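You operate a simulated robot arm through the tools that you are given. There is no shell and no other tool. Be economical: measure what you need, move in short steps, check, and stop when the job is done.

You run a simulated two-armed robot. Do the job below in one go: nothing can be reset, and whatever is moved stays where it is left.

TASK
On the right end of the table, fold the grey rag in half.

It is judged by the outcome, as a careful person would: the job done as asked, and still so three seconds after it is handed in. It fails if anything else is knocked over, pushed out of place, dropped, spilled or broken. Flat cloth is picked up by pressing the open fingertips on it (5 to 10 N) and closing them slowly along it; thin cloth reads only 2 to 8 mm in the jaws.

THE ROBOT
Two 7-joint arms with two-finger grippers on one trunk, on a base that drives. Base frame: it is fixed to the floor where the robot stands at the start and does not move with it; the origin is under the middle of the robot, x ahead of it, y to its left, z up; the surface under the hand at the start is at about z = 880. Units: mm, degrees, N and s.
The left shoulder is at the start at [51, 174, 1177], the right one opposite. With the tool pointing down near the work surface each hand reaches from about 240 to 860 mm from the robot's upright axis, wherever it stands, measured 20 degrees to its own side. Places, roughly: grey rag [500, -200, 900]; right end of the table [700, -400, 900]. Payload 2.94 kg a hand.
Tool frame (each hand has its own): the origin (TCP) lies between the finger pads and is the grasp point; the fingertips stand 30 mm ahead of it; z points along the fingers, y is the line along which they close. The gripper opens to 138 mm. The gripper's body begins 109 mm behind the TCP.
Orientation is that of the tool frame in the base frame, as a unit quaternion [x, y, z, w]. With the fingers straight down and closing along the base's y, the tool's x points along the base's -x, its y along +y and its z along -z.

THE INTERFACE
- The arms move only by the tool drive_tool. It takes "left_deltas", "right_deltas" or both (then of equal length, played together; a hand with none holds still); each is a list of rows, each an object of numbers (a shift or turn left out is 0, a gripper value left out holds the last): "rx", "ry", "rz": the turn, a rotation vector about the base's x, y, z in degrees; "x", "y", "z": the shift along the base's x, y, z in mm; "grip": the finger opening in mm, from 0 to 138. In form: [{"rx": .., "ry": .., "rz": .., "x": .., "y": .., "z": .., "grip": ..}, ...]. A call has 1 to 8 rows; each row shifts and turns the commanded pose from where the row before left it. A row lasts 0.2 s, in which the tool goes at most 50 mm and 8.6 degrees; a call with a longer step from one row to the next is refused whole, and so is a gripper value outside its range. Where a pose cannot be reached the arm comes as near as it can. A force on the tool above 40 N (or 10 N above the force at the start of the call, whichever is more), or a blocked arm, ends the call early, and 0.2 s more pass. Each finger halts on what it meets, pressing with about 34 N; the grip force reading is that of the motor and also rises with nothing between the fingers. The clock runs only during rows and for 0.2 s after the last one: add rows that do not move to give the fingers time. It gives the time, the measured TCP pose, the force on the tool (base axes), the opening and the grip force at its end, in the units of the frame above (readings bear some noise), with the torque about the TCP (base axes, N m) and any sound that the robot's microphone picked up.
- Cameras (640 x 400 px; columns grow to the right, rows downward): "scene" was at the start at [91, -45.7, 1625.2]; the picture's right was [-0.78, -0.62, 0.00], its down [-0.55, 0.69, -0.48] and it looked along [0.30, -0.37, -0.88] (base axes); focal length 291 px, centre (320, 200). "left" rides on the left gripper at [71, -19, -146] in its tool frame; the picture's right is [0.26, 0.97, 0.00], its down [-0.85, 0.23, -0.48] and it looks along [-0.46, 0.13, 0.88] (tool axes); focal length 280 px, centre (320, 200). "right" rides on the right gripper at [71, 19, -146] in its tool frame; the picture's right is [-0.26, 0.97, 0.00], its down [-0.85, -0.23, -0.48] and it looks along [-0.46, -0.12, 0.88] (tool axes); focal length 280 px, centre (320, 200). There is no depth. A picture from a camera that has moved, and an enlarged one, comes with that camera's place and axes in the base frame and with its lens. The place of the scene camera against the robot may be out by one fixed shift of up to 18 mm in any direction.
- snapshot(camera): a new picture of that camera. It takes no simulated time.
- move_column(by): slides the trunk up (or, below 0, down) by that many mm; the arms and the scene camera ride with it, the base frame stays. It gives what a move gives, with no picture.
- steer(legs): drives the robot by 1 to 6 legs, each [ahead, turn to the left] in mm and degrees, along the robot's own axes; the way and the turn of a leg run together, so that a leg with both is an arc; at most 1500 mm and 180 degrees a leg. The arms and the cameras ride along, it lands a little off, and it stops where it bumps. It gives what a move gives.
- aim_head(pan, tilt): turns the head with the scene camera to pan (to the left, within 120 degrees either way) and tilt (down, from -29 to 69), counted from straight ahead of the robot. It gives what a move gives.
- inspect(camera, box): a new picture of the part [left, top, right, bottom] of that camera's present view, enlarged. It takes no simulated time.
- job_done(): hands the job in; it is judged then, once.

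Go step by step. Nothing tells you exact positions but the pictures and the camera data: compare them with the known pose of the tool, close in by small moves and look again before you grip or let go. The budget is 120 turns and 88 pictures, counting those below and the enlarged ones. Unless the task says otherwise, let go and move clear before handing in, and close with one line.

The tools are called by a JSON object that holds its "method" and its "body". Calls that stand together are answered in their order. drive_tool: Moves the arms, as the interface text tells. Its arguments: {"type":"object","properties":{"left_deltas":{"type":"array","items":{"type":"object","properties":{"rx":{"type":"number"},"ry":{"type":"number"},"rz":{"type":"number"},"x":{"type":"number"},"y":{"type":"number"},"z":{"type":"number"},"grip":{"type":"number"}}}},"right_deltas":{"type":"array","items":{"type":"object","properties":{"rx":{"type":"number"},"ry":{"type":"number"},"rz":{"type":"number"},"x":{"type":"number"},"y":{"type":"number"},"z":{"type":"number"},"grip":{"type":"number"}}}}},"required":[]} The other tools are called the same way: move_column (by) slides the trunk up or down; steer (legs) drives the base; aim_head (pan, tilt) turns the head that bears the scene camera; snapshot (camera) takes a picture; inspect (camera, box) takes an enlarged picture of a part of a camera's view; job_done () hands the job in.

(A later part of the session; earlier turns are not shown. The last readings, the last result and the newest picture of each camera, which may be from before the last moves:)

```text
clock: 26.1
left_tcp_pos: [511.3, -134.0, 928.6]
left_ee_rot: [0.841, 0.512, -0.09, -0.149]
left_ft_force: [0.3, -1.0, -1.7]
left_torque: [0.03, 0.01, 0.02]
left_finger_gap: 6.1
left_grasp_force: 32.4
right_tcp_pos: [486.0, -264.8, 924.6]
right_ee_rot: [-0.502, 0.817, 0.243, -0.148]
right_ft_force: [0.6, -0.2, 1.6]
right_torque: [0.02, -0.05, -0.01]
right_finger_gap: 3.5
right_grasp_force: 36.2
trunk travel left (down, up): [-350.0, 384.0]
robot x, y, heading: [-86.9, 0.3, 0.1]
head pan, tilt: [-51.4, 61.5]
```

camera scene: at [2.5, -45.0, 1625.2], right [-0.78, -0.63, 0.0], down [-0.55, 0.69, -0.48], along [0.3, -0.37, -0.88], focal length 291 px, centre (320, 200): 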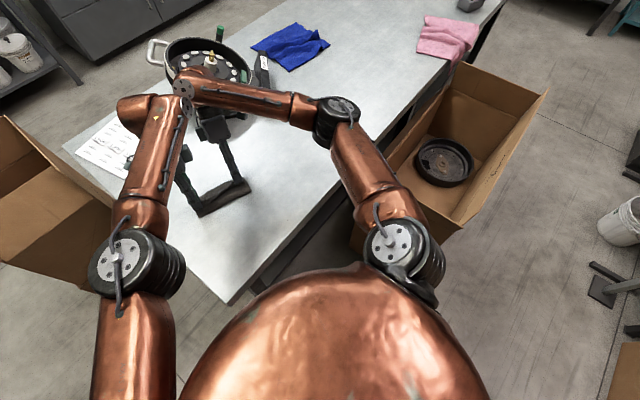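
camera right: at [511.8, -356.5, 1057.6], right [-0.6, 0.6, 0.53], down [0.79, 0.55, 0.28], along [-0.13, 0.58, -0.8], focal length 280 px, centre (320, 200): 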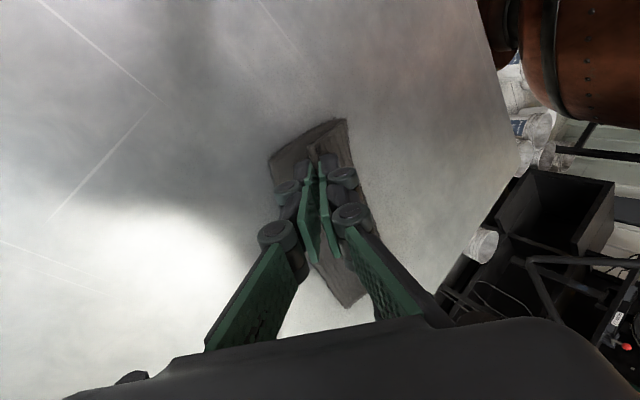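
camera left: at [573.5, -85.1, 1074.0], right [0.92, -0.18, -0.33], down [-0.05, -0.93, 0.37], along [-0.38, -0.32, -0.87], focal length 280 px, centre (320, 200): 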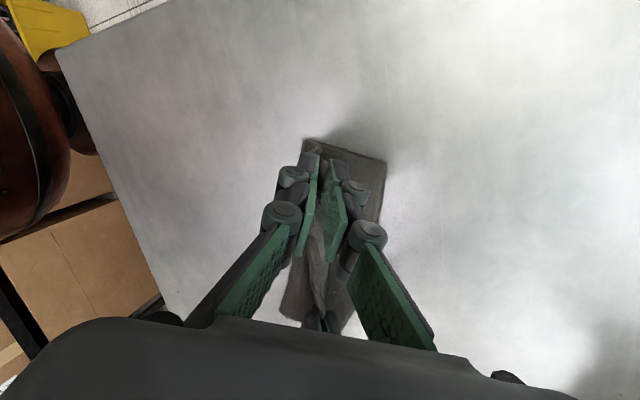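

The force was momentary and is gone. The left wrist dislikes the tilt, so I bring the left hand upright while moving it on to its target beside the right.

{"method": "drive_tool", "body": {"left_deltas": [{"rx": -3, "ry": -6, "z": 3}, {"rx": -3, "ry": -6, "x": 5, "y": -5}, {"rx": -3, "ry": -6, "x": 5, "y": -6, "z": -2}, {"x": 5, "y": -6, "z": -5}, {}]}}

{"method": "inspect", "body": {"camera": "scene", "box": [160, 120, 280, 230]}}

{"method": "inspect", "body": {"camera": "left", "box": [240, 100, 480, 340]}}

```text
clock: 27.3
left_tcp_pos: [551.4, -168.3, 968.8]
left_ee_rot: [0.854, 0.516, -0.04, -0.05]
left_ft_force: [-0.3, 0.7, -1.7]
left_torque: [0.01, -0.03, 0.02]
left_finger_gap: 5.6
left_grasp_force: 33.0
left hand out of reach, approached as far as the arm can: row 1, 2, 3
right_tcp_pos: [485.3, -265.5, 924.7]
right_ee_rot: [-0.502, 0.817, 0.242, -0.147]
right_ft_force: [-0.4, 0.3, -0.5]
right_torque: [-0.02, -0.1, -0.02]
right_finger_gap: 3.8
right_grasp_force: 30.4
trunk travel left (down, up): [-350.0, 384.0]
robot x, y, heading: [-89.4, 0.0, -0.0]
head pan, tilt: [-51.4, 61.5]
```

```text
3.64 times, centred on (220, 175) of scene
camera zoom: at [1.1, -46.3, 1625.3], right [-0.78, -0.62, 0.0], down [-0.55, 0.69, -0.48], along [0.3, -0.37, -0.88], focal length 1059 px, centre (684, 291)
```

zoom: 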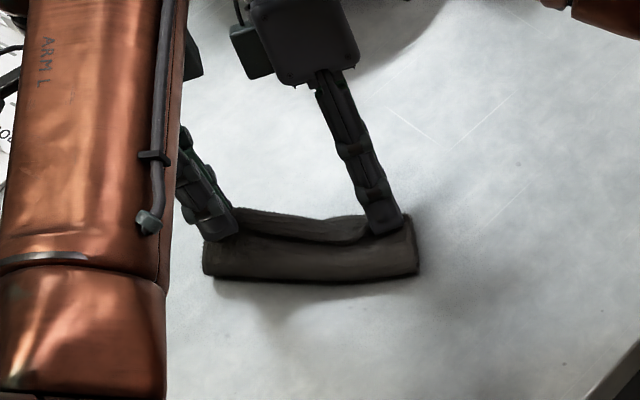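

```text
1.67 times, centred on (360, 220) of left
camera zoom: at [585.8, -102.9, 1116.6], right [0.97, -0.21, -0.13], down [-0.13, -0.88, 0.46], along [-0.21, -0.43, -0.88], focal length 467 px, centre (253, 167)
```

zoom: 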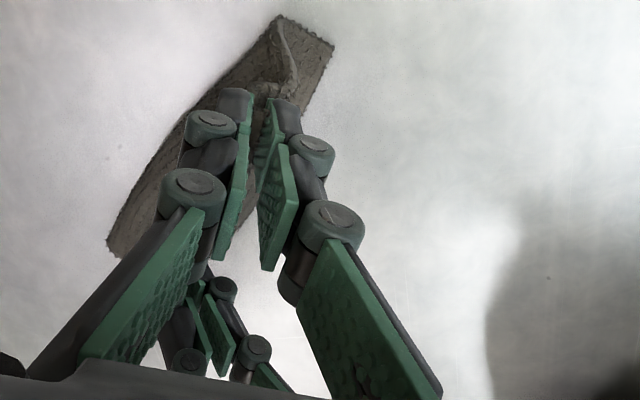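

The left hand overshot because commands accumulated while it lagged, swinging the rag a bit. I let it settle and read its pose.

{"method": "drive_tool", "body": {"left_deltas": [{}]}}

{"method": "snapshot", "body": {"camera": "left"}}

{"method": "snapshot", "body": {"camera": "right"}}

```text
clock: 27.7
left_tcp_pos: [550.8, -167.2, 968.5]
left_ee_rot: [0.854, 0.517, -0.041, -0.051]
left_ft_force: [-0.3, 0.4, -2.2]
left_torque: [-0.01, -0.01, 0.0]
left_finger_gap: 6.7
left_grasp_force: 37.2
right_tcp_pos: [486.4, -265.8, 925.3]
right_ee_rot: [-0.502, 0.817, 0.242, -0.147]
right_ft_force: [2.0, -2.3, 2.9]
right_torque: [0.06, 0.03, -0.02]
right_finger_gap: 2.5
right_grasp_force: 28.2
trunk travel left (down, up): [-350.0, 384.0]
robot x, y, heading: [-86.6, -0.6, -0.1]
head pan, tilt: [-51.4, 61.5]
```

```text
54 pictures are left
camera left: at [586.0, -102.8, 1116.2], right [0.97, -0.21, -0.13], down [-0.13, -0.88, 0.46], along [-0.21, -0.43, -0.88], focal length 280 px, centre (320, 200)
```

left: 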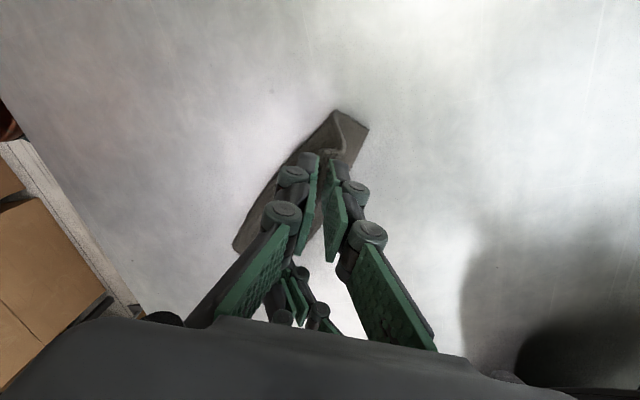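

```text
53 pictures are left
camera right: at [511.0, -357.4, 1057.8], right [-0.6, 0.6, 0.53], down [0.79, 0.55, 0.28], along [-0.12, 0.58, -0.8], focal length 280 px, centre (320, 200)
```

right: 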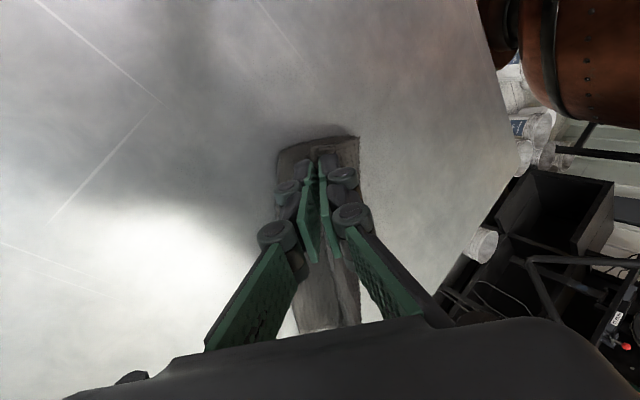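

The left hand still holds its corner about 45 mm up, and straight down from there is close to where it belongs over the (now turned) rag. I try lowering it upright in small steps.

{"method": "drive_tool", "body": {"left_deltas": [{"rx": -2.5, "ry": -5}, {"z": -10}, {}]}}

```text
clock: 28.5
left_tcp_pos: [552.7, -167.7, 959.2]
left_ee_rot: [0.855, 0.518, -0.015, -0.009]
left_ft_force: [-0.5, 0.4, 1.7]
left_torque: [-0.04, -0.01, -0.01]
left_finger_gap: 2.4
left_grasp_force: 29.3
right_tcp_pos: [485.8, -265.7, 924.2]
right_ee_rot: [-0.502, 0.817, 0.243, -0.147]
right_ft_force: [0.4, 0.6, -0.3]
right_torque: [-0.04, 0.05, 0.01]
right_finger_gap: 3.7
right_grasp_force: 35.7
trunk travel left (down, up): [-350.0, 384.0]
robot x, y, heading: [-93.4, -0.7, 0.3]
head pan, tilt: [-51.4, 61.5]
```

{"method": "drive_tool", "body": {"left_deltas": [{"z": -10, "x": -2}, {"z": -10, "x": -2}, {"z": -7}, {}]}}

{"method": "snapshot", "body": {"camera": "left"}}

{"method": "inspect", "body": {"camera": "scene", "box": [160, 120, 280, 230]}}

```text
clock: 29.5
left_tcp_pos: [547.3, -168.3, 932.9]
left_ee_rot: [0.856, 0.517, -0.016, -0.01]
left_ft_force: [0.6, 0.2, 0.1]
left_torque: [-0.08, -0.09, 0.05]
left_finger_gap: 4.2
left_grasp_force: 36.8
right_tcp_pos: [487.7, -264.4, 924.4]
right_ee_rot: [-0.502, 0.817, 0.243, -0.147]
right_ft_force: [-0.6, 0.1, -0.6]
right_torque: [-0.01, -0.01, -0.03]
right_finger_gap: 3.9
right_grasp_force: 31.5
trunk travel left (down, up): [-350.0, 384.0]
robot x, y, heading: [-83.5, 0.3, 0.0]
head pan, tilt: [-51.4, 61.5]
```

```text
52 pictures are left
camera left: at [569.6, -97.0, 1079.3], right [0.98, -0.22, -0.03], down [-0.17, -0.86, 0.48], along [-0.13, -0.46, -0.88], focal length 280 px, centre (320, 200)
```

left: 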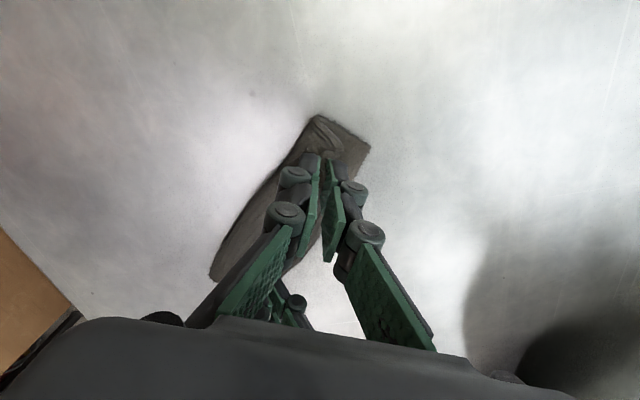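

```text
3.64 times, centred on (220, 175) of scene
camera zoom: at [1.7, -46.1, 1625.2], right [-0.78, -0.62, 0.0], down [-0.55, 0.69, -0.48], along [0.3, -0.37, -0.88], focal length 1059 px, centre (684, 291)
```

zoom: 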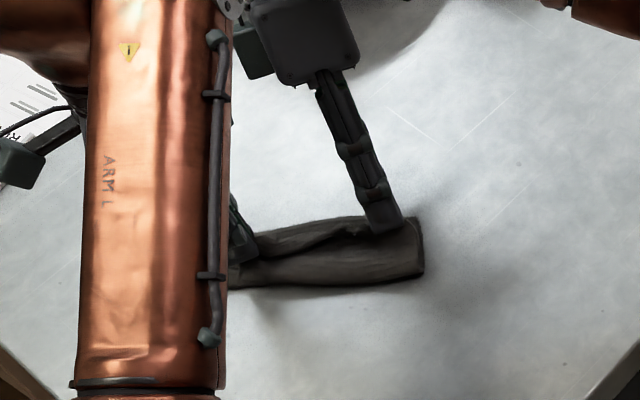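

Nicely collapsing into place. I lower both hands the rest of the way to the table.

{"method": "drive_tool", "body": {"left_deltas": [{"z": -6}, {"z": -5}, {"z": -3}, {}], "right_deltas": [{"z": -3}, {"z": -2}, {"z": -1}, {}]}}

{"method": "snapshot", "body": {"camera": "left"}}

{"method": "snapshot", "body": {"camera": "right"}}

```text
clock: 30.5
left_tcp_pos: [549.1, -169.1, 917.7]
left_ee_rot: [0.855, 0.518, -0.015, -0.009]
left_ft_force: [0.2, -0.2, 1.1]
left_torque: [-0.01, 0.02, 0.04]
left_finger_gap: 3.5
left_grasp_force: 30.9
right_tcp_pos: [486.7, -267.3, 919.2]
right_ee_rot: [-0.502, 0.817, 0.242, -0.146]
right_ft_force: [0.2, 0.2, 0.0]
right_torque: [0.05, -0.03, 0.01]
right_finger_gap: 2.7
right_grasp_force: 31.8
trunk travel left (down, up): [-350.0, 384.0]
robot x, y, heading: [-91.2, 0.3, 0.0]
head pan, tilt: [-51.4, 61.5]
```

```text
50 pictures are left
camera left: at [569.7, -96.7, 1065.1], right [0.98, -0.22, -0.03], down [-0.17, -0.86, 0.48], along [-0.13, -0.46, -0.88], focal length 280 px, centre (320, 200)
```

left: 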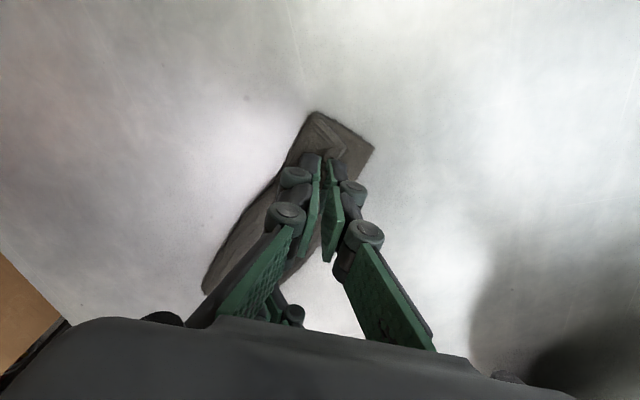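

```text
49 pictures are left
camera right: at [510.8, -358.0, 1052.3], right [-0.6, 0.6, 0.53], down [0.79, 0.55, 0.28], along [-0.12, 0.58, -0.8], focal length 280 px, centre (320, 200)
```

right: 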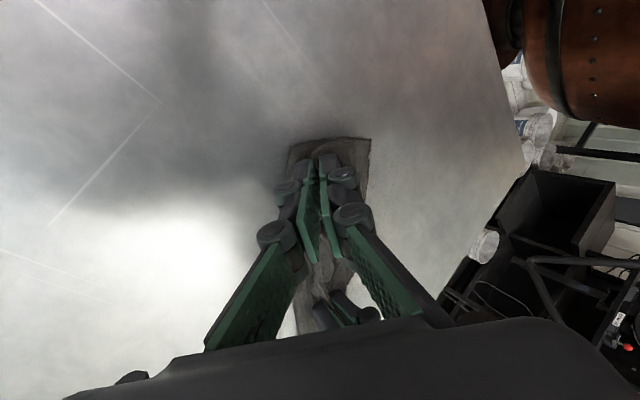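

Left width now looks like a proper half. I press lightly down, open the fingers a little and rise straight off.

{"method": "drive_tool", "body": {"left_deltas": [{"z": -2}, {"grip": 4}, {"grip": 8}, {"grip": 12}, {"grip": 15}, {"z": 6}, {"z": 10}, {"z": 15}], "right_deltas": [{"z": -3}, {"grip": 4}, {"grip": 8}, {"grip": 12}, {"grip": 15}, {"z": 6, "x": 2.5, "y": -1.5}, {"z": 10, "x": 5, "y": -2.5}, {"z": 15, "x": 7, "y": -3.5}]}}

{"method": "snapshot", "body": {"camera": "left"}}

{"method": "snapshot", "body": {"camera": "right"}}

```text
clock: 32.3
left_tcp_pos: [547.9, -168.5, 948.2]
left_ee_rot: [0.856, 0.517, -0.014, -0.01]
left_ft_force: [-0.1, 0.2, -0.9]
left_torque: [-0.02, -0.02, 0.0]
left_finger_gap: 15.1
left_grasp_force: 0.0
right_tcp_pos: [499.0, -274.5, 946.7]
right_ee_rot: [-0.502, 0.817, 0.243, -0.147]
right_ft_force: [0.3, 0.0, 0.0]
right_torque: [0.01, 0.01, 0.01]
right_finger_gap: 14.9
right_grasp_force: 0.0
trunk travel left (down, up): [-350.0, 384.0]
robot x, y, heading: [-92.3, -1.6, -0.1]
head pan, tilt: [-51.4, 61.5]
```

```text
48 pictures are left
camera left: at [569.4, -96.7, 1094.9], right [0.98, -0.22, -0.03], down [-0.17, -0.86, 0.48], along [-0.13, -0.46, -0.88], focal length 280 px, centre (320, 200)
```

left: 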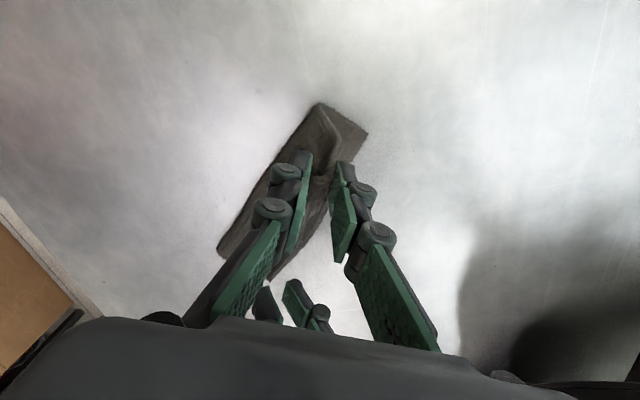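

```text
47 pictures are left
camera right: at [524.3, -365.7, 1080.6], right [-0.6, 0.6, 0.53], down [0.79, 0.55, 0.28], along [-0.12, 0.58, -0.8], focal length 280 px, centre (320, 200)
```

right: 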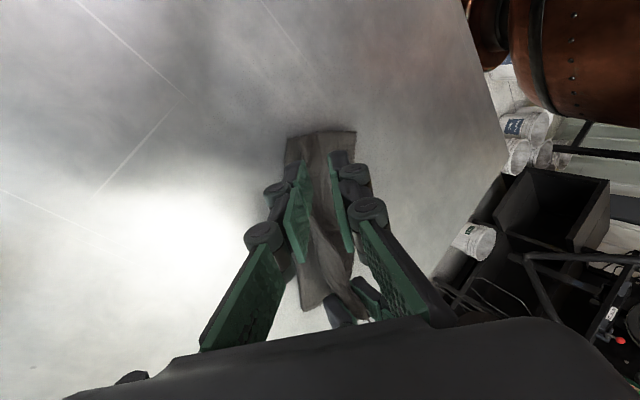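

Released. I lift both hands well clear to see the result.

{"method": "drive_tool", "body": {"left_deltas": [{"z": 25}, {"z": 30}, {"z": 30, "x": -10, "y": 25}, {"z": 10, "x": -10, "y": 35}, {"y": 40, "x": -10}, {"y": 40, "x": -10}, {"y": 30}], "right_deltas": [{"z": 25}, {"z": 30}, {"z": 30, "y": -25}, {"z": 10, "y": -35, "rx": -3, "ry": -6}, {"y": -40, "rx": -3, "ry": -6}, {"y": -40, "rx": -3, "ry": -6}, {"y": -30}]}}

{"method": "snapshot", "body": {"camera": "scene"}}

{"method": "snapshot", "body": {"camera": "right"}}

{"method": "snapshot", "body": {"camera": "left"}}

```text
clock: 33.9
left_tcp_pos: [507.0, 1.3, 1041.3]
left_ee_rot: [0.856, 0.517, -0.016, -0.01]
left_ft_force: [1.2, -0.2, 0.4]
left_torque: [-0.03, 0.01, 0.03]
left_finger_gap: 15.1
left_grasp_force: 0.0
right_tcp_pos: [499.4, -443.7, 1039.5]
right_ee_rot: [-0.521, 0.846, 0.097, -0.057]
right_ft_force: [0.4, -0.5, -0.2]
right_torque: [0.02, 0.06, -0.02]
right_finger_gap: 15.0
right_grasp_force: 0.0
trunk travel left (down, up): [-350.0, 384.0]
robot x, y, heading: [-92.4, -0.0, 0.4]
head pan, tilt: [-51.4, 61.5]
```

```text
46 pictures are left
camera scene: at [2.8, -45.5, 1625.1], right [-0.78, -0.62, 0.0], down [-0.55, 0.69, -0.48], along [0.3, -0.37, -0.88], focal length 291 px, centre (320, 200)
```

scene: 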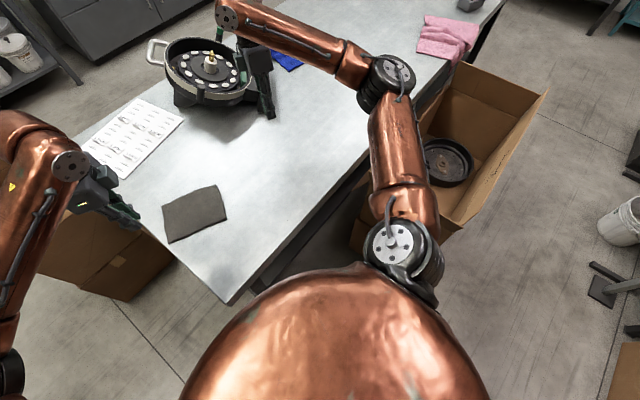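

```text
45 pictures are left
camera right: at [480.8, -513.6, 1186.6], right [-0.72, 0.66, 0.21], down [0.68, 0.61, 0.42], along [0.14, 0.45, -0.88], focal length 280 px, centre (320, 200)
```

right: 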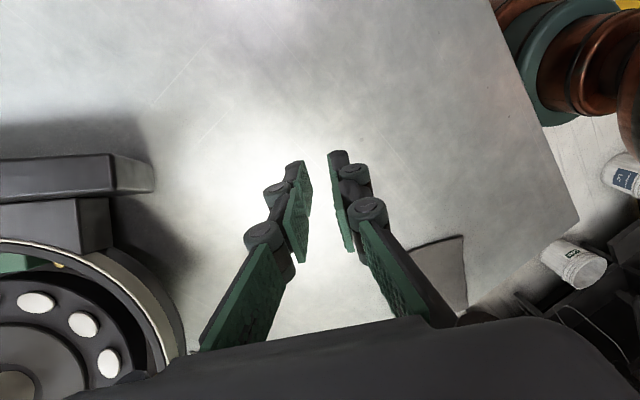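

```text
44 pictures are left
camera left: at [528.7, 73.3, 1188.5], right [0.98, -0.22, -0.04], down [-0.17, -0.86, 0.48], along [-0.14, -0.46, -0.88], focal length 280 px, centre (320, 200)
```

left: 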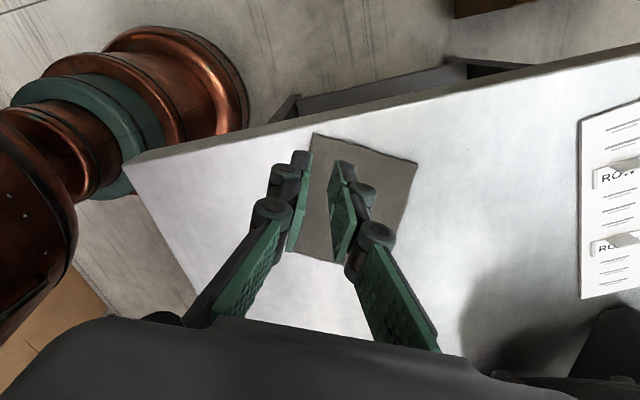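

The lift snagged the hem: the left hand dragged the rag sideways and it opened flat again, now around D(490,-11), A(599,-67), B(526,-215), C(420,-157), undamaged. I redo it with hands nearly upright, and will open much wider before leaving; first back above the near edge.

{"method": "drive_tool", "body": {"left_deltas": [{"grip": 34, "rx": -2, "ry": -4}, {}, {}, {"x": -5, "y": -10, "z": -10}, {"x": -5, "y": -10, "z": -10}, {"x": -5, "y": -10, "z": -10}, {"y": -5, "z": -25}, {"z": -25}], "right_deltas": [{"grip": 34, "rx": -3.4, "ry": -6.7, "y": 35, "x": -7}, {"rx": -3.4, "ry": -6.7, "y": 38, "x": -7}, {"y": 38, "x": -8}, {"y": 38, "x": -8, "z": -10}, {"y": 38, "x": -8, "z": -10}, {"y": 38, "x": -8, "z": -10}, {"y": 38, "x": -7, "z": -25}, {"y": 37, "x": -7, "z": -25}]}}

{"method": "snapshot", "body": {"camera": "left"}}

{"method": "snapshot", "body": {"camera": "right"}}

```text
clock: 35.7
left_tcp_pos: [492.4, -32.9, 962.7]
left_ee_rot: [0.856, 0.517, 0.007, 0.026]
left_ft_force: [0.2, 0.1, -0.2]
left_torque: [-0.02, 0.03, 0.0]
left_finger_gap: 34.0
left_grasp_force: 0.1
right_tcp_pos: [439.6, -142.4, 962.6]
right_ee_rot: [-0.524, 0.851, -0.016, 0.012]
right_ft_force: [-1.0, 0.6, 0.5]
right_torque: [-0.01, 0.01, 0.01]
right_finger_gap: 34.0
right_grasp_force: 0.0
trunk travel left (down, up): [-350.0, 384.0]
robot x, y, heading: [-89.9, -0.8, -0.1]
head pan, tilt: [-51.4, 61.5]
```

```text
43 pictures are left
camera left: at [504.4, 44.2, 1107.1], right [0.98, -0.22, 0.04], down [-0.21, -0.84, 0.5], along [-0.07, -0.5, -0.86], focal length 280 px, centre (320, 200)
```

left: 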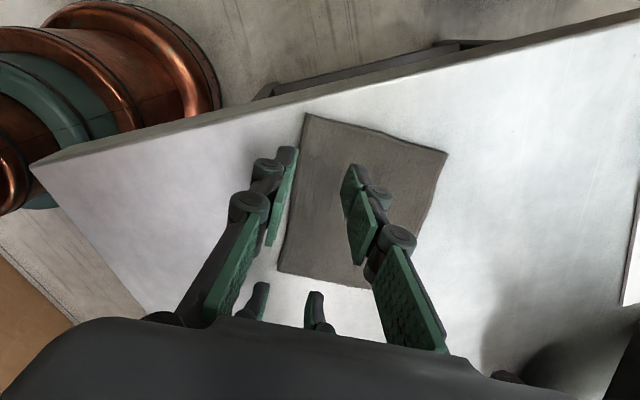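

```text
42 pictures are left
camera right: at [385.9, -194.6, 1107.7], right [-0.74, 0.67, -0.04], down [0.57, 0.66, 0.49], along [0.35, 0.34, -0.87], focal length 280 px, centre (320, 200)
```

right: 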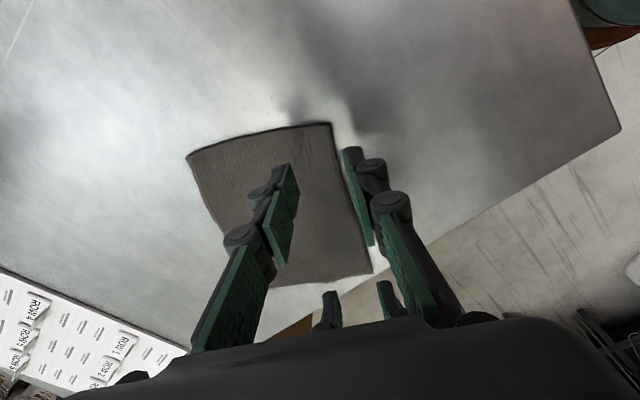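

Both hands are nearly at their spots. A small shift on the right, then descend to just above contact.

{"method": "drive_tool", "body": {"left_deltas": [{"z": -20}, {"z": -20}, {"z": -5}, {}], "right_deltas": [{"x": 2.4, "y": 3, "z": -20}, {"z": -20}, {"z": -5}, {}]}}

{"method": "inspect", "body": {"camera": "left", "box": [200, 100, 480, 340]}}

{"method": "inspect", "body": {"camera": "right", "box": [160, 100, 440, 340]}}

```text
clock: 36.7
left_tcp_pos: [492.2, -32.3, 918.7]
left_ee_rot: [0.856, 0.517, 0.006, 0.025]
left_ft_force: [0.4, -0.2, -0.9]
left_torque: [0.01, 0.01, 0.01]
left_finger_gap: 34.1
left_grasp_force: 0.1
right_tcp_pos: [443.4, -140.8, 917.1]
right_ee_rot: [-0.525, 0.851, -0.015, 0.012]
right_ft_force: [-0.4, 0.3, -0.1]
right_torque: [0.03, -0.02, 0.02]
right_finger_gap: 34.3
right_grasp_force: 0.1
trunk travel left (down, up): [-350.0, 384.0]
robot x, y, heading: [-87.6, 1.3, 0.2]
head pan, tilt: [-51.4, 61.5]
```

```text
1.67 times, centred on (340, 220) of left
camera zoom: at [503.5, 43.9, 1062.7], right [0.98, -0.22, 0.04], down [-0.21, -0.84, 0.5], along [-0.07, -0.5, -0.87], focal length 467 px, centre (287, 167)
```

zoom: 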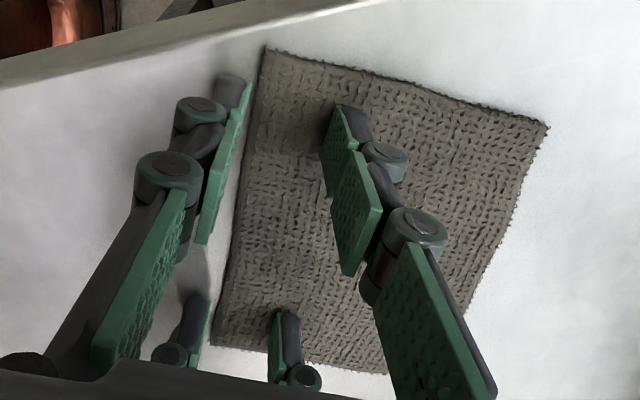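

```text
1.67 times, centred on (300, 220) of right
camera zoom: at [389.7, -193.1, 1062.0], right [-0.74, 0.67, -0.04], down [0.57, 0.66, 0.49], along [0.35, 0.34, -0.87], focal length 467 px, centre (353, 167)
```

zoom: 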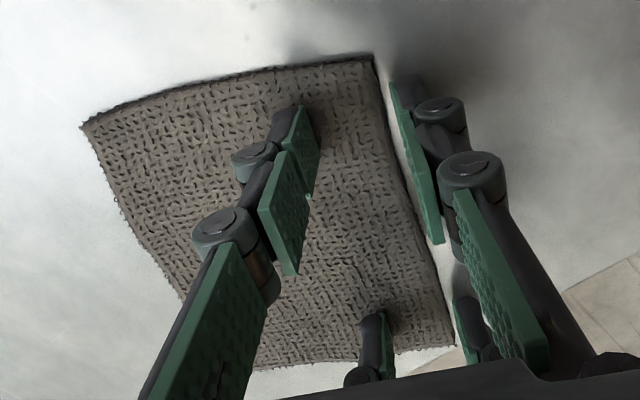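

Placement good. I narrow to 27 mm and shift 3 mm outward so less hem ends up in the jaws, then touch down.

{"method": "drive_tool", "body": {"left_deltas": [{"grip": 27, "x": -2.6, "y": 1.4}, {"z": -3}, {"z": -1.5}, {}], "right_deltas": [{"grip": 27, "x": -2.6, "y": 1.4}, {"z": -2.5}, {"z": -1.5}, {}]}}

```text
clock: 37.7
left_tcp_pos: [490.3, -31.8, 912.2]
left_ee_rot: [0.855, 0.517, 0.005, 0.025]
left_ft_force: [-0.2, -0.3, 0.5]
left_torque: [0.0, -0.04, -0.02]
left_finger_gap: 26.8
left_grasp_force: 0.0
right_tcp_pos: [441.7, -138.4, 913.3]
right_ee_rot: [-0.525, 0.851, -0.015, 0.011]
right_ft_force: [-0.3, -0.5, 1.0]
right_torque: [-0.02, 0.0, 0.0]
right_finger_gap: 27.1
right_grasp_force: 0.0
trunk travel left (down, up): [-350.0, 384.0]
robot x, y, heading: [-91.0, 4.8, 0.1]
head pan, tilt: [-51.4, 61.5]
```

{"method": "drive_tool", "body": {"left_deltas": [{"z": -1.2}, {}], "right_deltas": [{"z": -1.2}, {}]}}

```text
clock: 38.3
left_tcp_pos: [491.5, -31.4, 911.7]
left_ee_rot: [0.856, 0.517, 0.007, 0.025]
left_ft_force: [0.3, 0.8, 4.7]
left_torque: [-0.04, -0.1, 0.02]
left_finger_gap: 27.0
left_grasp_force: 0.1
right_tcp_pos: [441.7, -139.7, 912.6]
right_ee_rot: [-0.524, 0.851, -0.015, 0.012]
right_ft_force: [-0.6, -0.4, 2.5]
right_torque: [-0.03, -0.01, -0.01]
right_finger_gap: 26.8
right_grasp_force: 0.1
trunk travel left (down, up): [-350.0, 384.0]
robot x, y, heading: [-85.7, -1.6, -0.0]
head pan, tilt: [-51.4, 61.5]
```

{"method": "drive_tool", "body": {"left_deltas": [{"z": -0.5}, {"grip": 23}, {"grip": 19}, {"grip": 15}, {"grip": 11}, {"grip": 7}, {"grip": 3}, {"grip": 0}], "right_deltas": [{"z": -0.9}, {"grip": 23}, {"grip": 19}, {"grip": 15}, {"grip": 11}, {"grip": 7}, {"grip": 3}, {"grip": 0}]}}

{"method": "drive_tool", "body": {"left_deltas": [{}], "right_deltas": [{}]}}

{"method": "inspect", "body": {"camera": "left", "box": [200, 100, 480, 340]}}

{"method": "inspect", "body": {"camera": "right", "box": [160, 100, 440, 340]}}

```text
clock: 40.1
left_tcp_pos: [490.5, -31.8, 911.0]
left_ee_rot: [0.856, 0.517, 0.005, 0.025]
left_ft_force: [-1.2, 0.3, 3.0]
left_torque: [-0.01, 0.03, 0.0]
left_finger_gap: 2.1
left_grasp_force: 30.6
right_tcp_pos: [441.2, -138.5, 912.0]
right_ee_rot: [-0.524, 0.851, -0.016, 0.012]
right_ft_force: [0.7, 0.5, 0.4]
right_torque: [-0.02, 0.03, 0.0]
right_finger_gap: 1.3
right_grasp_force: 26.2
trunk travel left (down, up): [-350.0, 384.0]
robot x, y, heading: [-90.5, 0.4, 0.0]
head pan, tilt: [-51.4, 61.5]
```

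```text
clock: 40.5
left_tcp_pos: [488.7, -31.2, 909.9]
left_ee_rot: [0.855, 0.518, 0.006, 0.024]
left_ft_force: [-0.2, 0.5, 2.2]
left_torque: [-0.03, 0.01, -0.02]
left_finger_gap: 2.5
left_grasp_force: 32.0
right_tcp_pos: [439.9, -137.0, 911.7]
right_ee_rot: [-0.525, 0.851, -0.016, 0.012]
right_ft_force: [0.8, -0.2, -0.1]
right_torque: [0.01, -0.01, -0.01]
right_finger_gap: 0.0
right_grasp_force: 28.3
trunk travel left (down, up): [-350.0, 384.0]
robot x, y, heading: [-93.4, -2.1, -0.1]
head pan, tilt: [-51.4, 61.5]
```

```text
1.67 times, centred on (340, 220) of left
camera zoom: at [501.1, 45.6, 1056.4], right [0.98, -0.22, 0.04], down [-0.21, -0.84, 0.5], along [-0.07, -0.5, -0.87], focal length 467 px, centre (287, 167)
```

zoom: 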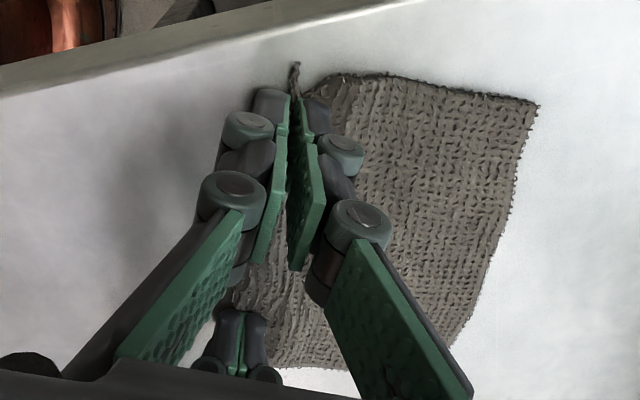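

```text
1.67 times, centred on (300, 220) of right
camera zoom: at [387.1, -190.7, 1056.8], right [-0.74, 0.67, -0.04], down [0.57, 0.66, 0.49], along [0.35, 0.34, -0.87], focal length 467 px, centre (353, 167)
```

zoom: 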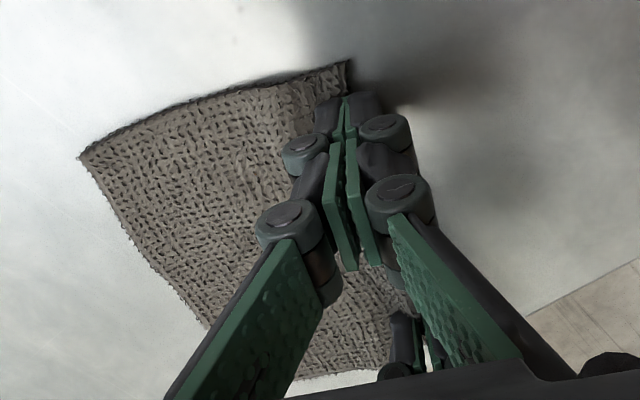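

The left hand holds the single-layer edge well; the right slipped off (gap 0). I reopen the right and look.

{"method": "drive_tool", "body": {"right_deltas": [{"z": 10}, {"z": 5, "grip": 34}, {"x": 8, "y": -5}, {}]}}

{"method": "inspect", "body": {"camera": "right", "box": [160, 100, 440, 340]}}

```text
clock: 41.5
left_tcp_pos: [490.0, -31.3, 910.5]
left_ee_rot: [0.855, 0.517, 0.006, 0.024]
left_ft_force: [0.9, 0.2, 1.9]
left_torque: [-0.01, 0.04, -0.01]
left_finger_gap: 3.7
left_grasp_force: 31.5
right_tcp_pos: [448.3, -143.3, 925.9]
right_ee_rot: [-0.524, 0.851, -0.014, 0.011]
right_ft_force: [0.2, -0.2, -0.5]
right_torque: [0.0, 0.0, 0.02]
right_finger_gap: 33.6
right_grasp_force: 0.1
trunk travel left (down, up): [-350.0, 384.0]
robot x, y, heading: [-88.5, -0.3, -0.0]
head pan, tilt: [-51.4, 61.5]
```

```text
1.67 times, centred on (300, 220) of right
camera zoom: at [395.5, -195.5, 1071.1], right [-0.74, 0.67, -0.04], down [0.57, 0.66, 0.49], along [0.35, 0.34, -0.87], focal length 467 px, centre (353, 167)
```

zoom: 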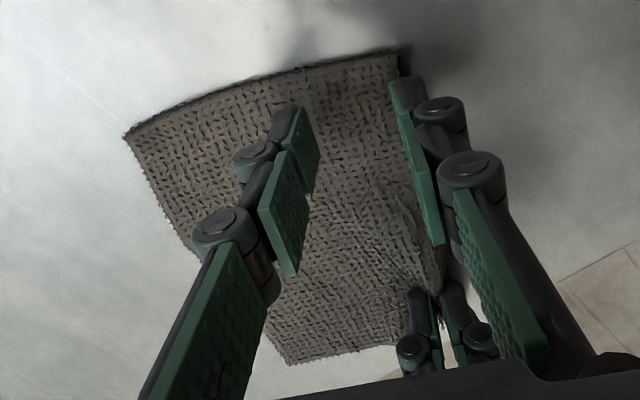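

{"method": "drive_tool", "body": {"right_deltas": [{"x": -6.5, "y": 6, "z": -5}, {"z": -5}, {"z": -2.5}, {}]}}

{"method": "inspect", "body": {"camera": "right", "box": [160, 100, 440, 340]}}

```text
clock: 42.5
left_tcp_pos: [488.6, -31.0, 911.4]
left_ee_rot: [0.856, 0.517, 0.006, 0.024]
left_ft_force: [0.8, 0.7, 3.8]
left_torque: [0.01, -0.1, 0.02]
left_finger_gap: 0.9
left_grasp_force: 28.1
right_tcp_pos: [440.9, -136.1, 913.2]
right_ee_rot: [-0.525, 0.851, -0.015, 0.011]
right_ft_force: [0.3, 0.3, 0.6]
right_torque: [0.01, 0.01, -0.02]
right_finger_gap: 33.9
right_grasp_force: 0.1
trunk travel left (down, up): [-350.0, 384.0]
robot x, y, heading: [-88.5, -2.2, -0.2]
head pan, tilt: [-51.4, 61.5]
```

```text
1.67 times, centred on (300, 220) of right
camera zoom: at [387.8, -189.7, 1058.6], right [-0.74, 0.67, -0.04], down [0.57, 0.66, 0.49], along [0.35, 0.34, -0.87], focal length 467 px, centre (353, 167)
```

zoom: 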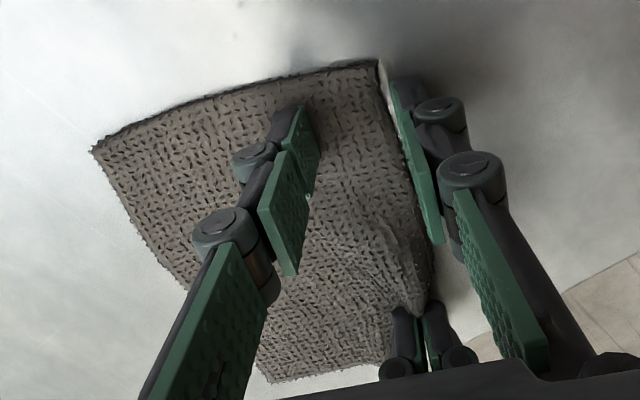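

Edge is just inside the outer finger. I press a bit harder this time and close.

{"method": "drive_tool", "body": {"right_deltas": [{"z": -1.5}, {"z": -1}, {}]}}

```text
clock: 43.3
left_tcp_pos: [489.1, -30.6, 911.2]
left_ee_rot: [0.856, 0.517, 0.005, 0.025]
left_ft_force: [1.2, -0.5, 1.3]
left_torque: [0.01, 0.0, 0.01]
left_finger_gap: 4.6
left_grasp_force: 33.6
right_tcp_pos: [442.1, -138.3, 912.2]
right_ee_rot: [-0.525, 0.851, -0.016, 0.012]
right_ft_force: [0.8, 0.8, 4.6]
right_torque: [-0.02, -0.09, 0.01]
right_finger_gap: 33.7
right_grasp_force: 0.2
trunk travel left (down, up): [-350.0, 384.0]
robot x, y, heading: [-86.1, -2.3, -0.1]
head pan, tilt: [-51.4, 61.5]
```

{"method": "drive_tool", "body": {"right_deltas": [{"z": -0.7}, {"grip": 29}, {"grip": 24}, {"grip": 19}, {"grip": 14}, {"grip": 9}, {"grip": 4}, {"grip": 0}]}}

{"method": "drive_tool", "body": {"right_deltas": [{}, {}]}}

{"method": "inspect", "body": {"camera": "right", "box": [160, 100, 440, 340]}}

```text
clock: 45.1
left_tcp_pos: [489.9, -31.5, 911.4]
left_ee_rot: [0.856, 0.517, 0.005, 0.023]
left_ft_force: [0.6, 0.9, 0.4]
left_torque: [0.03, 0.01, 0.01]
left_finger_gap: 4.6
left_grasp_force: 34.8
right_tcp_pos: [443.1, -137.8, 910.5]
right_ee_rot: [-0.525, 0.851, -0.015, 0.012]
right_ft_force: [1.6, -0.2, 7.7]
right_torque: [-0.04, -0.03, -0.05]
right_finger_gap: 4.3
right_grasp_force: 32.3
trunk travel left (down, up): [-350.0, 384.0]
robot x, y, heading: [-88.4, -2.5, -0.2]
head pan, tilt: [-51.4, 61.5]
```

```text
clock: 45.7
left_tcp_pos: [488.7, -30.4, 910.0]
left_ee_rot: [0.856, 0.516, 0.006, 0.023]
left_ft_force: [-0.2, 0.3, 4.4]
left_torque: [-0.04, -0.07, 0.01]
left_finger_gap: 1.3
left_grasp_force: 32.8
right_tcp_pos: [441.0, -137.2, 911.2]
right_ee_rot: [-0.524, 0.851, -0.016, 0.011]
right_ft_force: [-1.2, -1.8, 7.7]
right_torque: [-0.23, -0.3, 0.01]
right_finger_gap: 5.2
right_grasp_force: 38.5
trunk travel left (down, up): [-350.0, 384.0]
robot x, y, heading: [-90.1, 0.2, 0.2]
head pan, tilt: [-51.4, 61.5]
```

```text
1.67 times, centred on (300, 220) of right
camera zoom: at [387.7, -189.9, 1055.9], right [-0.74, 0.67, -0.04], down [0.57, 0.66, 0.49], along [0.35, 0.34, -0.87], focal length 467 px, centre (353, 167)
```

zoom: 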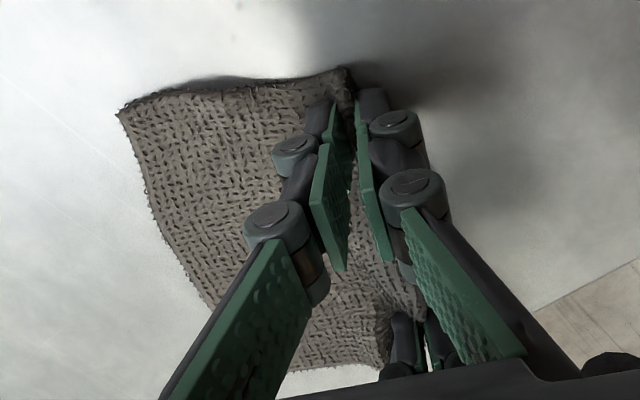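

Both hands hold the edge. I start the arc again, hands upright, first half only.

{"method": "drive_tool", "body": {"left_deltas": [{"x": 2.6, "y": -1.4, "z": 15}, {"x": 7.7, "y": -4.1, "z": 13}, {"x": 11.4, "y": -6.1, "z": 9}, {"x": 13.5, "y": -7.2, "z": 3}, {}], "right_deltas": [{"x": 2.6, "y": -1.4, "z": 15}, {"x": 7.7, "y": -4.1, "z": 13}, {"x": 11.4, "y": -6.1, "z": 9}, {"x": 13.5, "y": -7.2, "z": 3}, {}]}}

{"method": "inspect", "body": {"camera": "scene", "box": [130, 130, 270, 270]}}

{"method": "inspect", "body": {"camera": "left", "box": [200, 80, 480, 320]}}

```text
clock: 46.9
left_tcp_pos: [525.4, -49.5, 950.8]
left_ee_rot: [0.855, 0.518, 0.005, 0.024]
left_ft_force: [0.4, 0.6, -1.3]
left_torque: [0.0, -0.03, 0.01]
left_finger_gap: 4.6
left_grasp_force: 36.0
right_tcp_pos: [477.0, -155.8, 950.9]
right_ee_rot: [-0.525, 0.851, -0.016, 0.012]
right_ft_force: [0.1, 0.1, 0.1]
right_torque: [-0.04, -0.01, 0.02]
right_finger_gap: 6.6
right_grasp_force: 40.8
trunk travel left (down, up): [-350.0, 384.0]
robot x, y, heading: [-87.2, -0.7, 0.4]
head pan, tilt: [-51.4, 61.5]
```

```text
2.86 times, centred on (200, 200) of scene
camera zoom: at [0.9, -44.6, 1625.3], right [-0.78, -0.62, 0.0], down [-0.55, 0.69, -0.48], along [0.3, -0.37, -0.88], focal length 832 px, centre (663, 200)
```

zoom: 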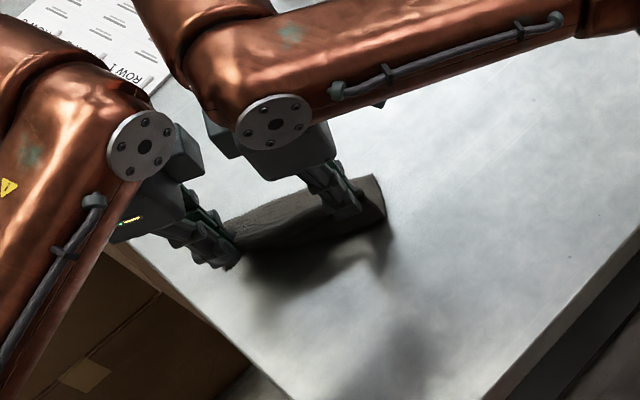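

```text
1.67 times, centred on (340, 200) of left
camera zoom: at [536.5, 27.0, 1096.3], right [0.98, -0.22, 0.04], down [-0.21, -0.84, 0.5], along [-0.07, -0.5, -0.87], focal length 467 px, centre (287, 200)
```

zoom: 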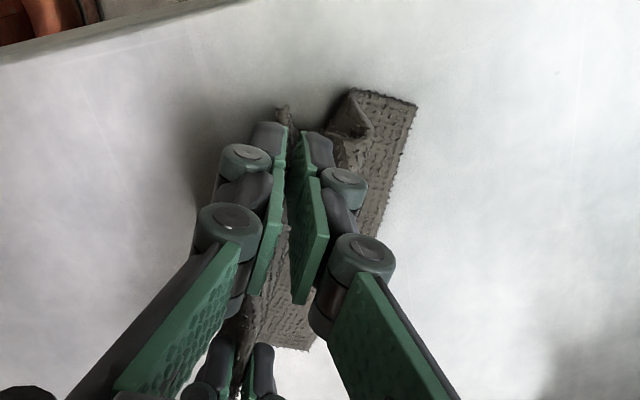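

Both sides lifted evenly, about over the midline. I go on with the second half of the arc, forward and down.

{"method": "drive_tool", "body": {"left_deltas": [{"x": 12.3, "y": -6.6, "z": -2}, {"x": 11.4, "y": -6.1, "z": -7}, {"x": 8.8, "y": -4.7, "z": -9}, {"x": 5.3, "y": -2.8, "z": -9}, {}], "right_deltas": [{"x": 12.3, "y": -6.6, "z": -2}, {"x": 11.4, "y": -6.1, "z": -7}, {"x": 8.8, "y": -4.7, "z": -9}, {"x": 5.3, "y": -2.8, "z": -9}, {}]}}

{"method": "inspect", "body": {"camera": "left", "box": [200, 80, 480, 320]}}

{"method": "inspect", "body": {"camera": "right", "box": [160, 80, 440, 320]}}

```text
clock: 48.1
left_tcp_pos: [562.3, -69.5, 923.7]
left_ee_rot: [0.855, 0.517, 0.006, 0.024]
left_ft_force: [0.4, -0.2, 1.0]
left_torque: [-0.03, -0.03, -0.03]
left_finger_gap: 2.5
left_grasp_force: 31.8
right_tcp_pos: [516.1, -176.8, 923.1]
right_ee_rot: [-0.525, 0.851, -0.017, 0.011]
right_ft_force: [0.4, 0.4, -0.6]
right_torque: [-0.03, -0.03, 0.0]
right_finger_gap: 5.8
right_grasp_force: 31.4
trunk travel left (down, up): [-350.0, 384.0]
robot x, y, heading: [-88.1, 2.4, -0.1]
head pan, tilt: [-51.4, 61.5]
```

```text
1.67 times, centred on (340, 200) of left
camera zoom: at [574.1, 6.6, 1069.4], right [0.98, -0.22, 0.04], down [-0.21, -0.84, 0.5], along [-0.07, -0.5, -0.87], focal length 467 px, centre (287, 200)
```

zoom: 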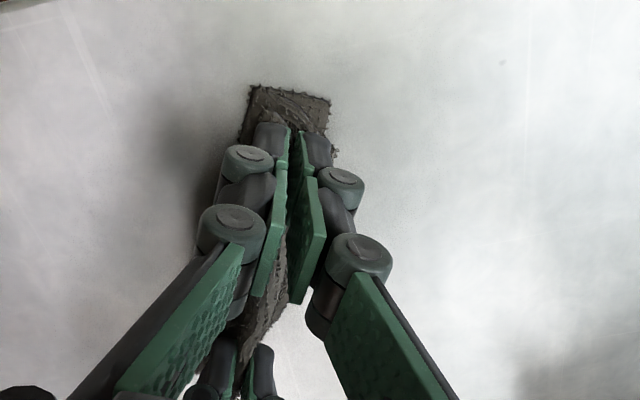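

```text
1.67 times, centred on (300, 200) of right
camera zoom: at [460.8, -229.2, 1069.0], right [-0.74, 0.67, -0.04], down [0.57, 0.66, 0.49], along [0.35, 0.34, -0.87], focal length 467 px, centre (353, 200)
```

zoom: 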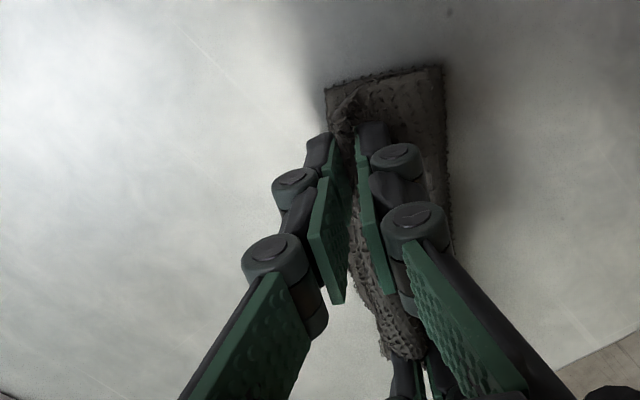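

The cloth is bunched under the hands (fold too narrow), because the arc was too low for the slack. I retrace back up over the midline, higher, to draw the wrinkles out.

{"method": "drive_tool", "body": {"left_deltas": [{"x": -5.3, "y": 2.8, "z": 18}, {"x": -10.5, "y": 5.7, "z": 15}, {"x": -11.4, "y": 6.1, "z": 10}, {"x": -11.4, "y": 6.1, "z": 4}, {"x": -8.8, "y": 4.7, "z": 2}, {}], "right_deltas": [{"x": -5.3, "y": 2.8, "z": 18}, {"x": -10.5, "y": 5.7, "z": 15}, {"x": -11.4, "y": 6.1, "z": 10}, {"x": -11.4, "y": 6.1, "z": 4}, {"x": -8.8, "y": 4.7, "z": 2}, {}]}}

{"method": "snapshot", "body": {"camera": "left"}}

{"method": "snapshot", "body": {"camera": "right"}}

```text
clock: 49.5
left_tcp_pos: [515.7, -45.6, 973.6]
left_ee_rot: [0.856, 0.517, 0.005, 0.024]
left_ft_force: [-0.4, -0.6, 0.4]
left_torque: [-0.01, 0.0, 0.01]
left_finger_gap: 2.4
left_grasp_force: 31.8
right_tcp_pos: [468.8, -150.5, 971.5]
right_ee_rot: [-0.524, 0.851, -0.016, 0.011]
right_ft_force: [-1.4, -0.3, 1.2]
right_torque: [-0.02, -0.11, -0.02]
right_finger_gap: 3.0
right_grasp_force: 31.7
trunk travel left (down, up): [-350.0, 384.0]
robot x, y, heading: [-87.8, 0.4, -0.2]
head pan, tilt: [-51.4, 61.5]
```

```text
30 pictures are left
camera left: at [528.3, 31.7, 1118.7], right [0.98, -0.22, 0.04], down [-0.21, -0.84, 0.5], along [-0.07, -0.5, -0.87], focal length 280 px, centre (320, 200)
```

left: 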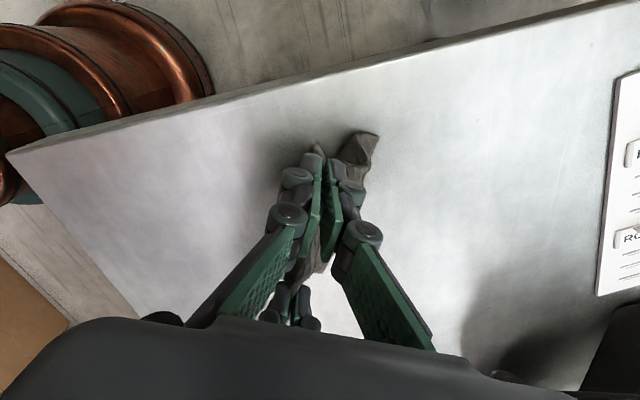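

```text
29 pictures are left
camera right: at [414.8, -202.8, 1117.7], right [-0.74, 0.67, -0.04], down [0.57, 0.66, 0.49], along [0.35, 0.34, -0.87], focal length 280 px, centre (320, 200)
```

right: 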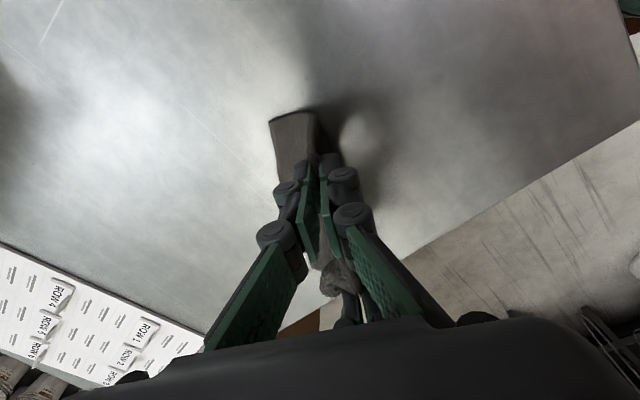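

The far corner is curled. I bring the edge back to its starting side and pull it gently flat again while still holding it.

{"method": "drive_tool", "body": {"left_deltas": [{"x": -10.5, "y": 5.7, "z": -8}, {"x": -10.5, "y": 5.7, "z": -12}, {"x": -10.5, "y": 5.7, "z": -15}, {"x": -7, "y": 3.8, "z": -15}, {"x": -6, "y": 3.2, "z": -5}, {"x": -4.4, "y": 2.4}, {}], "right_deltas": [{"x": -10.5, "y": 5.7, "z": -8}, {"x": -10.5, "y": 5.7, "z": -12}, {"x": -10.5, "y": 5.7, "z": -15}, {"x": -7, "y": 3.8, "z": -15}, {"x": -6, "y": 3.2, "z": -5}, {"x": -4.4, "y": 2.4}, {}]}}

{"method": "snapshot", "body": {"camera": "left"}}

{"method": "snapshot", "body": {"camera": "right"}}

```text
clock: 51.1
left_tcp_pos: [466.2, -19.7, 918.0]
left_ee_rot: [0.856, 0.517, 0.005, 0.025]
left_ft_force: [-0.3, -1.2, -0.2]
left_torque: [-0.02, 0.0, -0.03]
left_finger_gap: 2.5
left_grasp_force: 31.9
right_tcp_pos: [418.0, -124.9, 916.1]
right_ee_rot: [-0.525, 0.851, -0.015, 0.012]
right_ft_force: [0.3, 0.1, -1.4]
right_torque: [-0.01, 0.0, -0.04]
right_finger_gap: 5.9
right_grasp_force: 35.1
trunk travel left (down, up): [-350.0, 384.0]
robot x, y, heading: [-92.4, 1.1, -0.2]
head pan, tilt: [-51.4, 61.5]
```

```text
28 pictures are left
camera left: at [477.9, 58.0, 1063.3], right [0.98, -0.22, 0.04], down [-0.21, -0.84, 0.5], along [-0.07, -0.5, -0.87], focal length 280 px, centre (320, 200)
```

left: 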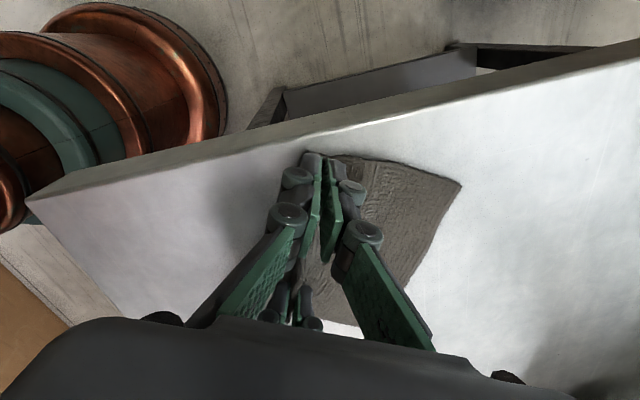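

```text
27 pictures are left
camera right: at [364.6, -177.4, 1062.2], right [-0.74, 0.67, -0.04], down [0.57, 0.66, 0.49], along [0.35, 0.34, -0.87], focal length 280 px, centre (320, 200)
```

right: 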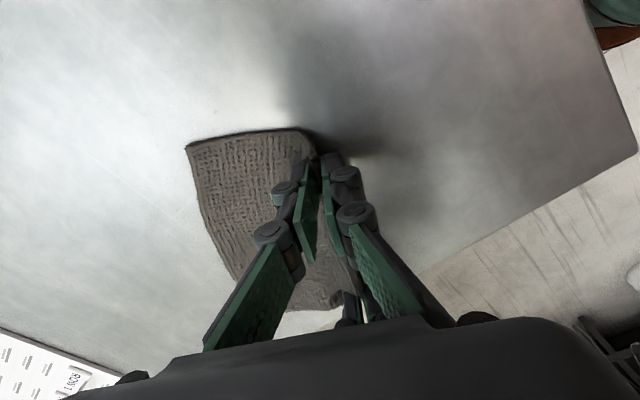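

Flat again. The right hand holds a doubled bunch while the left has a clean edge, so I spread the right bunch open under light pressure and regrip it with less cloth.

{"method": "drive_tool", "body": {"right_deltas": [{"z": -3}, {"z": -1.5}, {"grip": 10}, {"grip": 17}, {"grip": 24}, {"grip": 30}, {"z": 8}, {}]}}

{"method": "inspect", "body": {"camera": "right", "box": [160, 100, 440, 340]}}

```text
clock: 52.9
left_tcp_pos: [467.0, -19.2, 917.0]
left_ee_rot: [0.856, 0.516, 0.006, 0.024]
left_ft_force: [0.1, -0.3, 0.8]
left_torque: [0.02, 0.01, -0.03]
left_finger_gap: 2.2
left_grasp_force: 31.6
right_tcp_pos: [418.1, -124.9, 920.2]
right_ee_rot: [-0.525, 0.851, -0.015, 0.012]
right_ft_force: [0.3, -0.1, -0.3]
right_torque: [-0.02, -0.01, 0.03]
right_finger_gap: 30.1
right_grasp_force: 0.1
trunk travel left (down, up): [-350.0, 384.0]
robot x, y, heading: [-92.6, 0.8, 0.1]
head pan, tilt: [-51.4, 61.5]
```

```text
1.67 times, centred on (300, 220) of right
camera zoom: at [364.9, -177.1, 1066.4], right [-0.74, 0.67, -0.04], down [0.57, 0.66, 0.49], along [0.35, 0.34, -0.87], focal length 467 px, centre (353, 167)
```

zoom: 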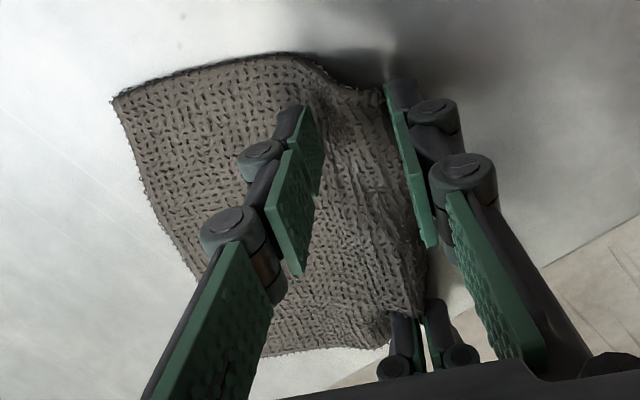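

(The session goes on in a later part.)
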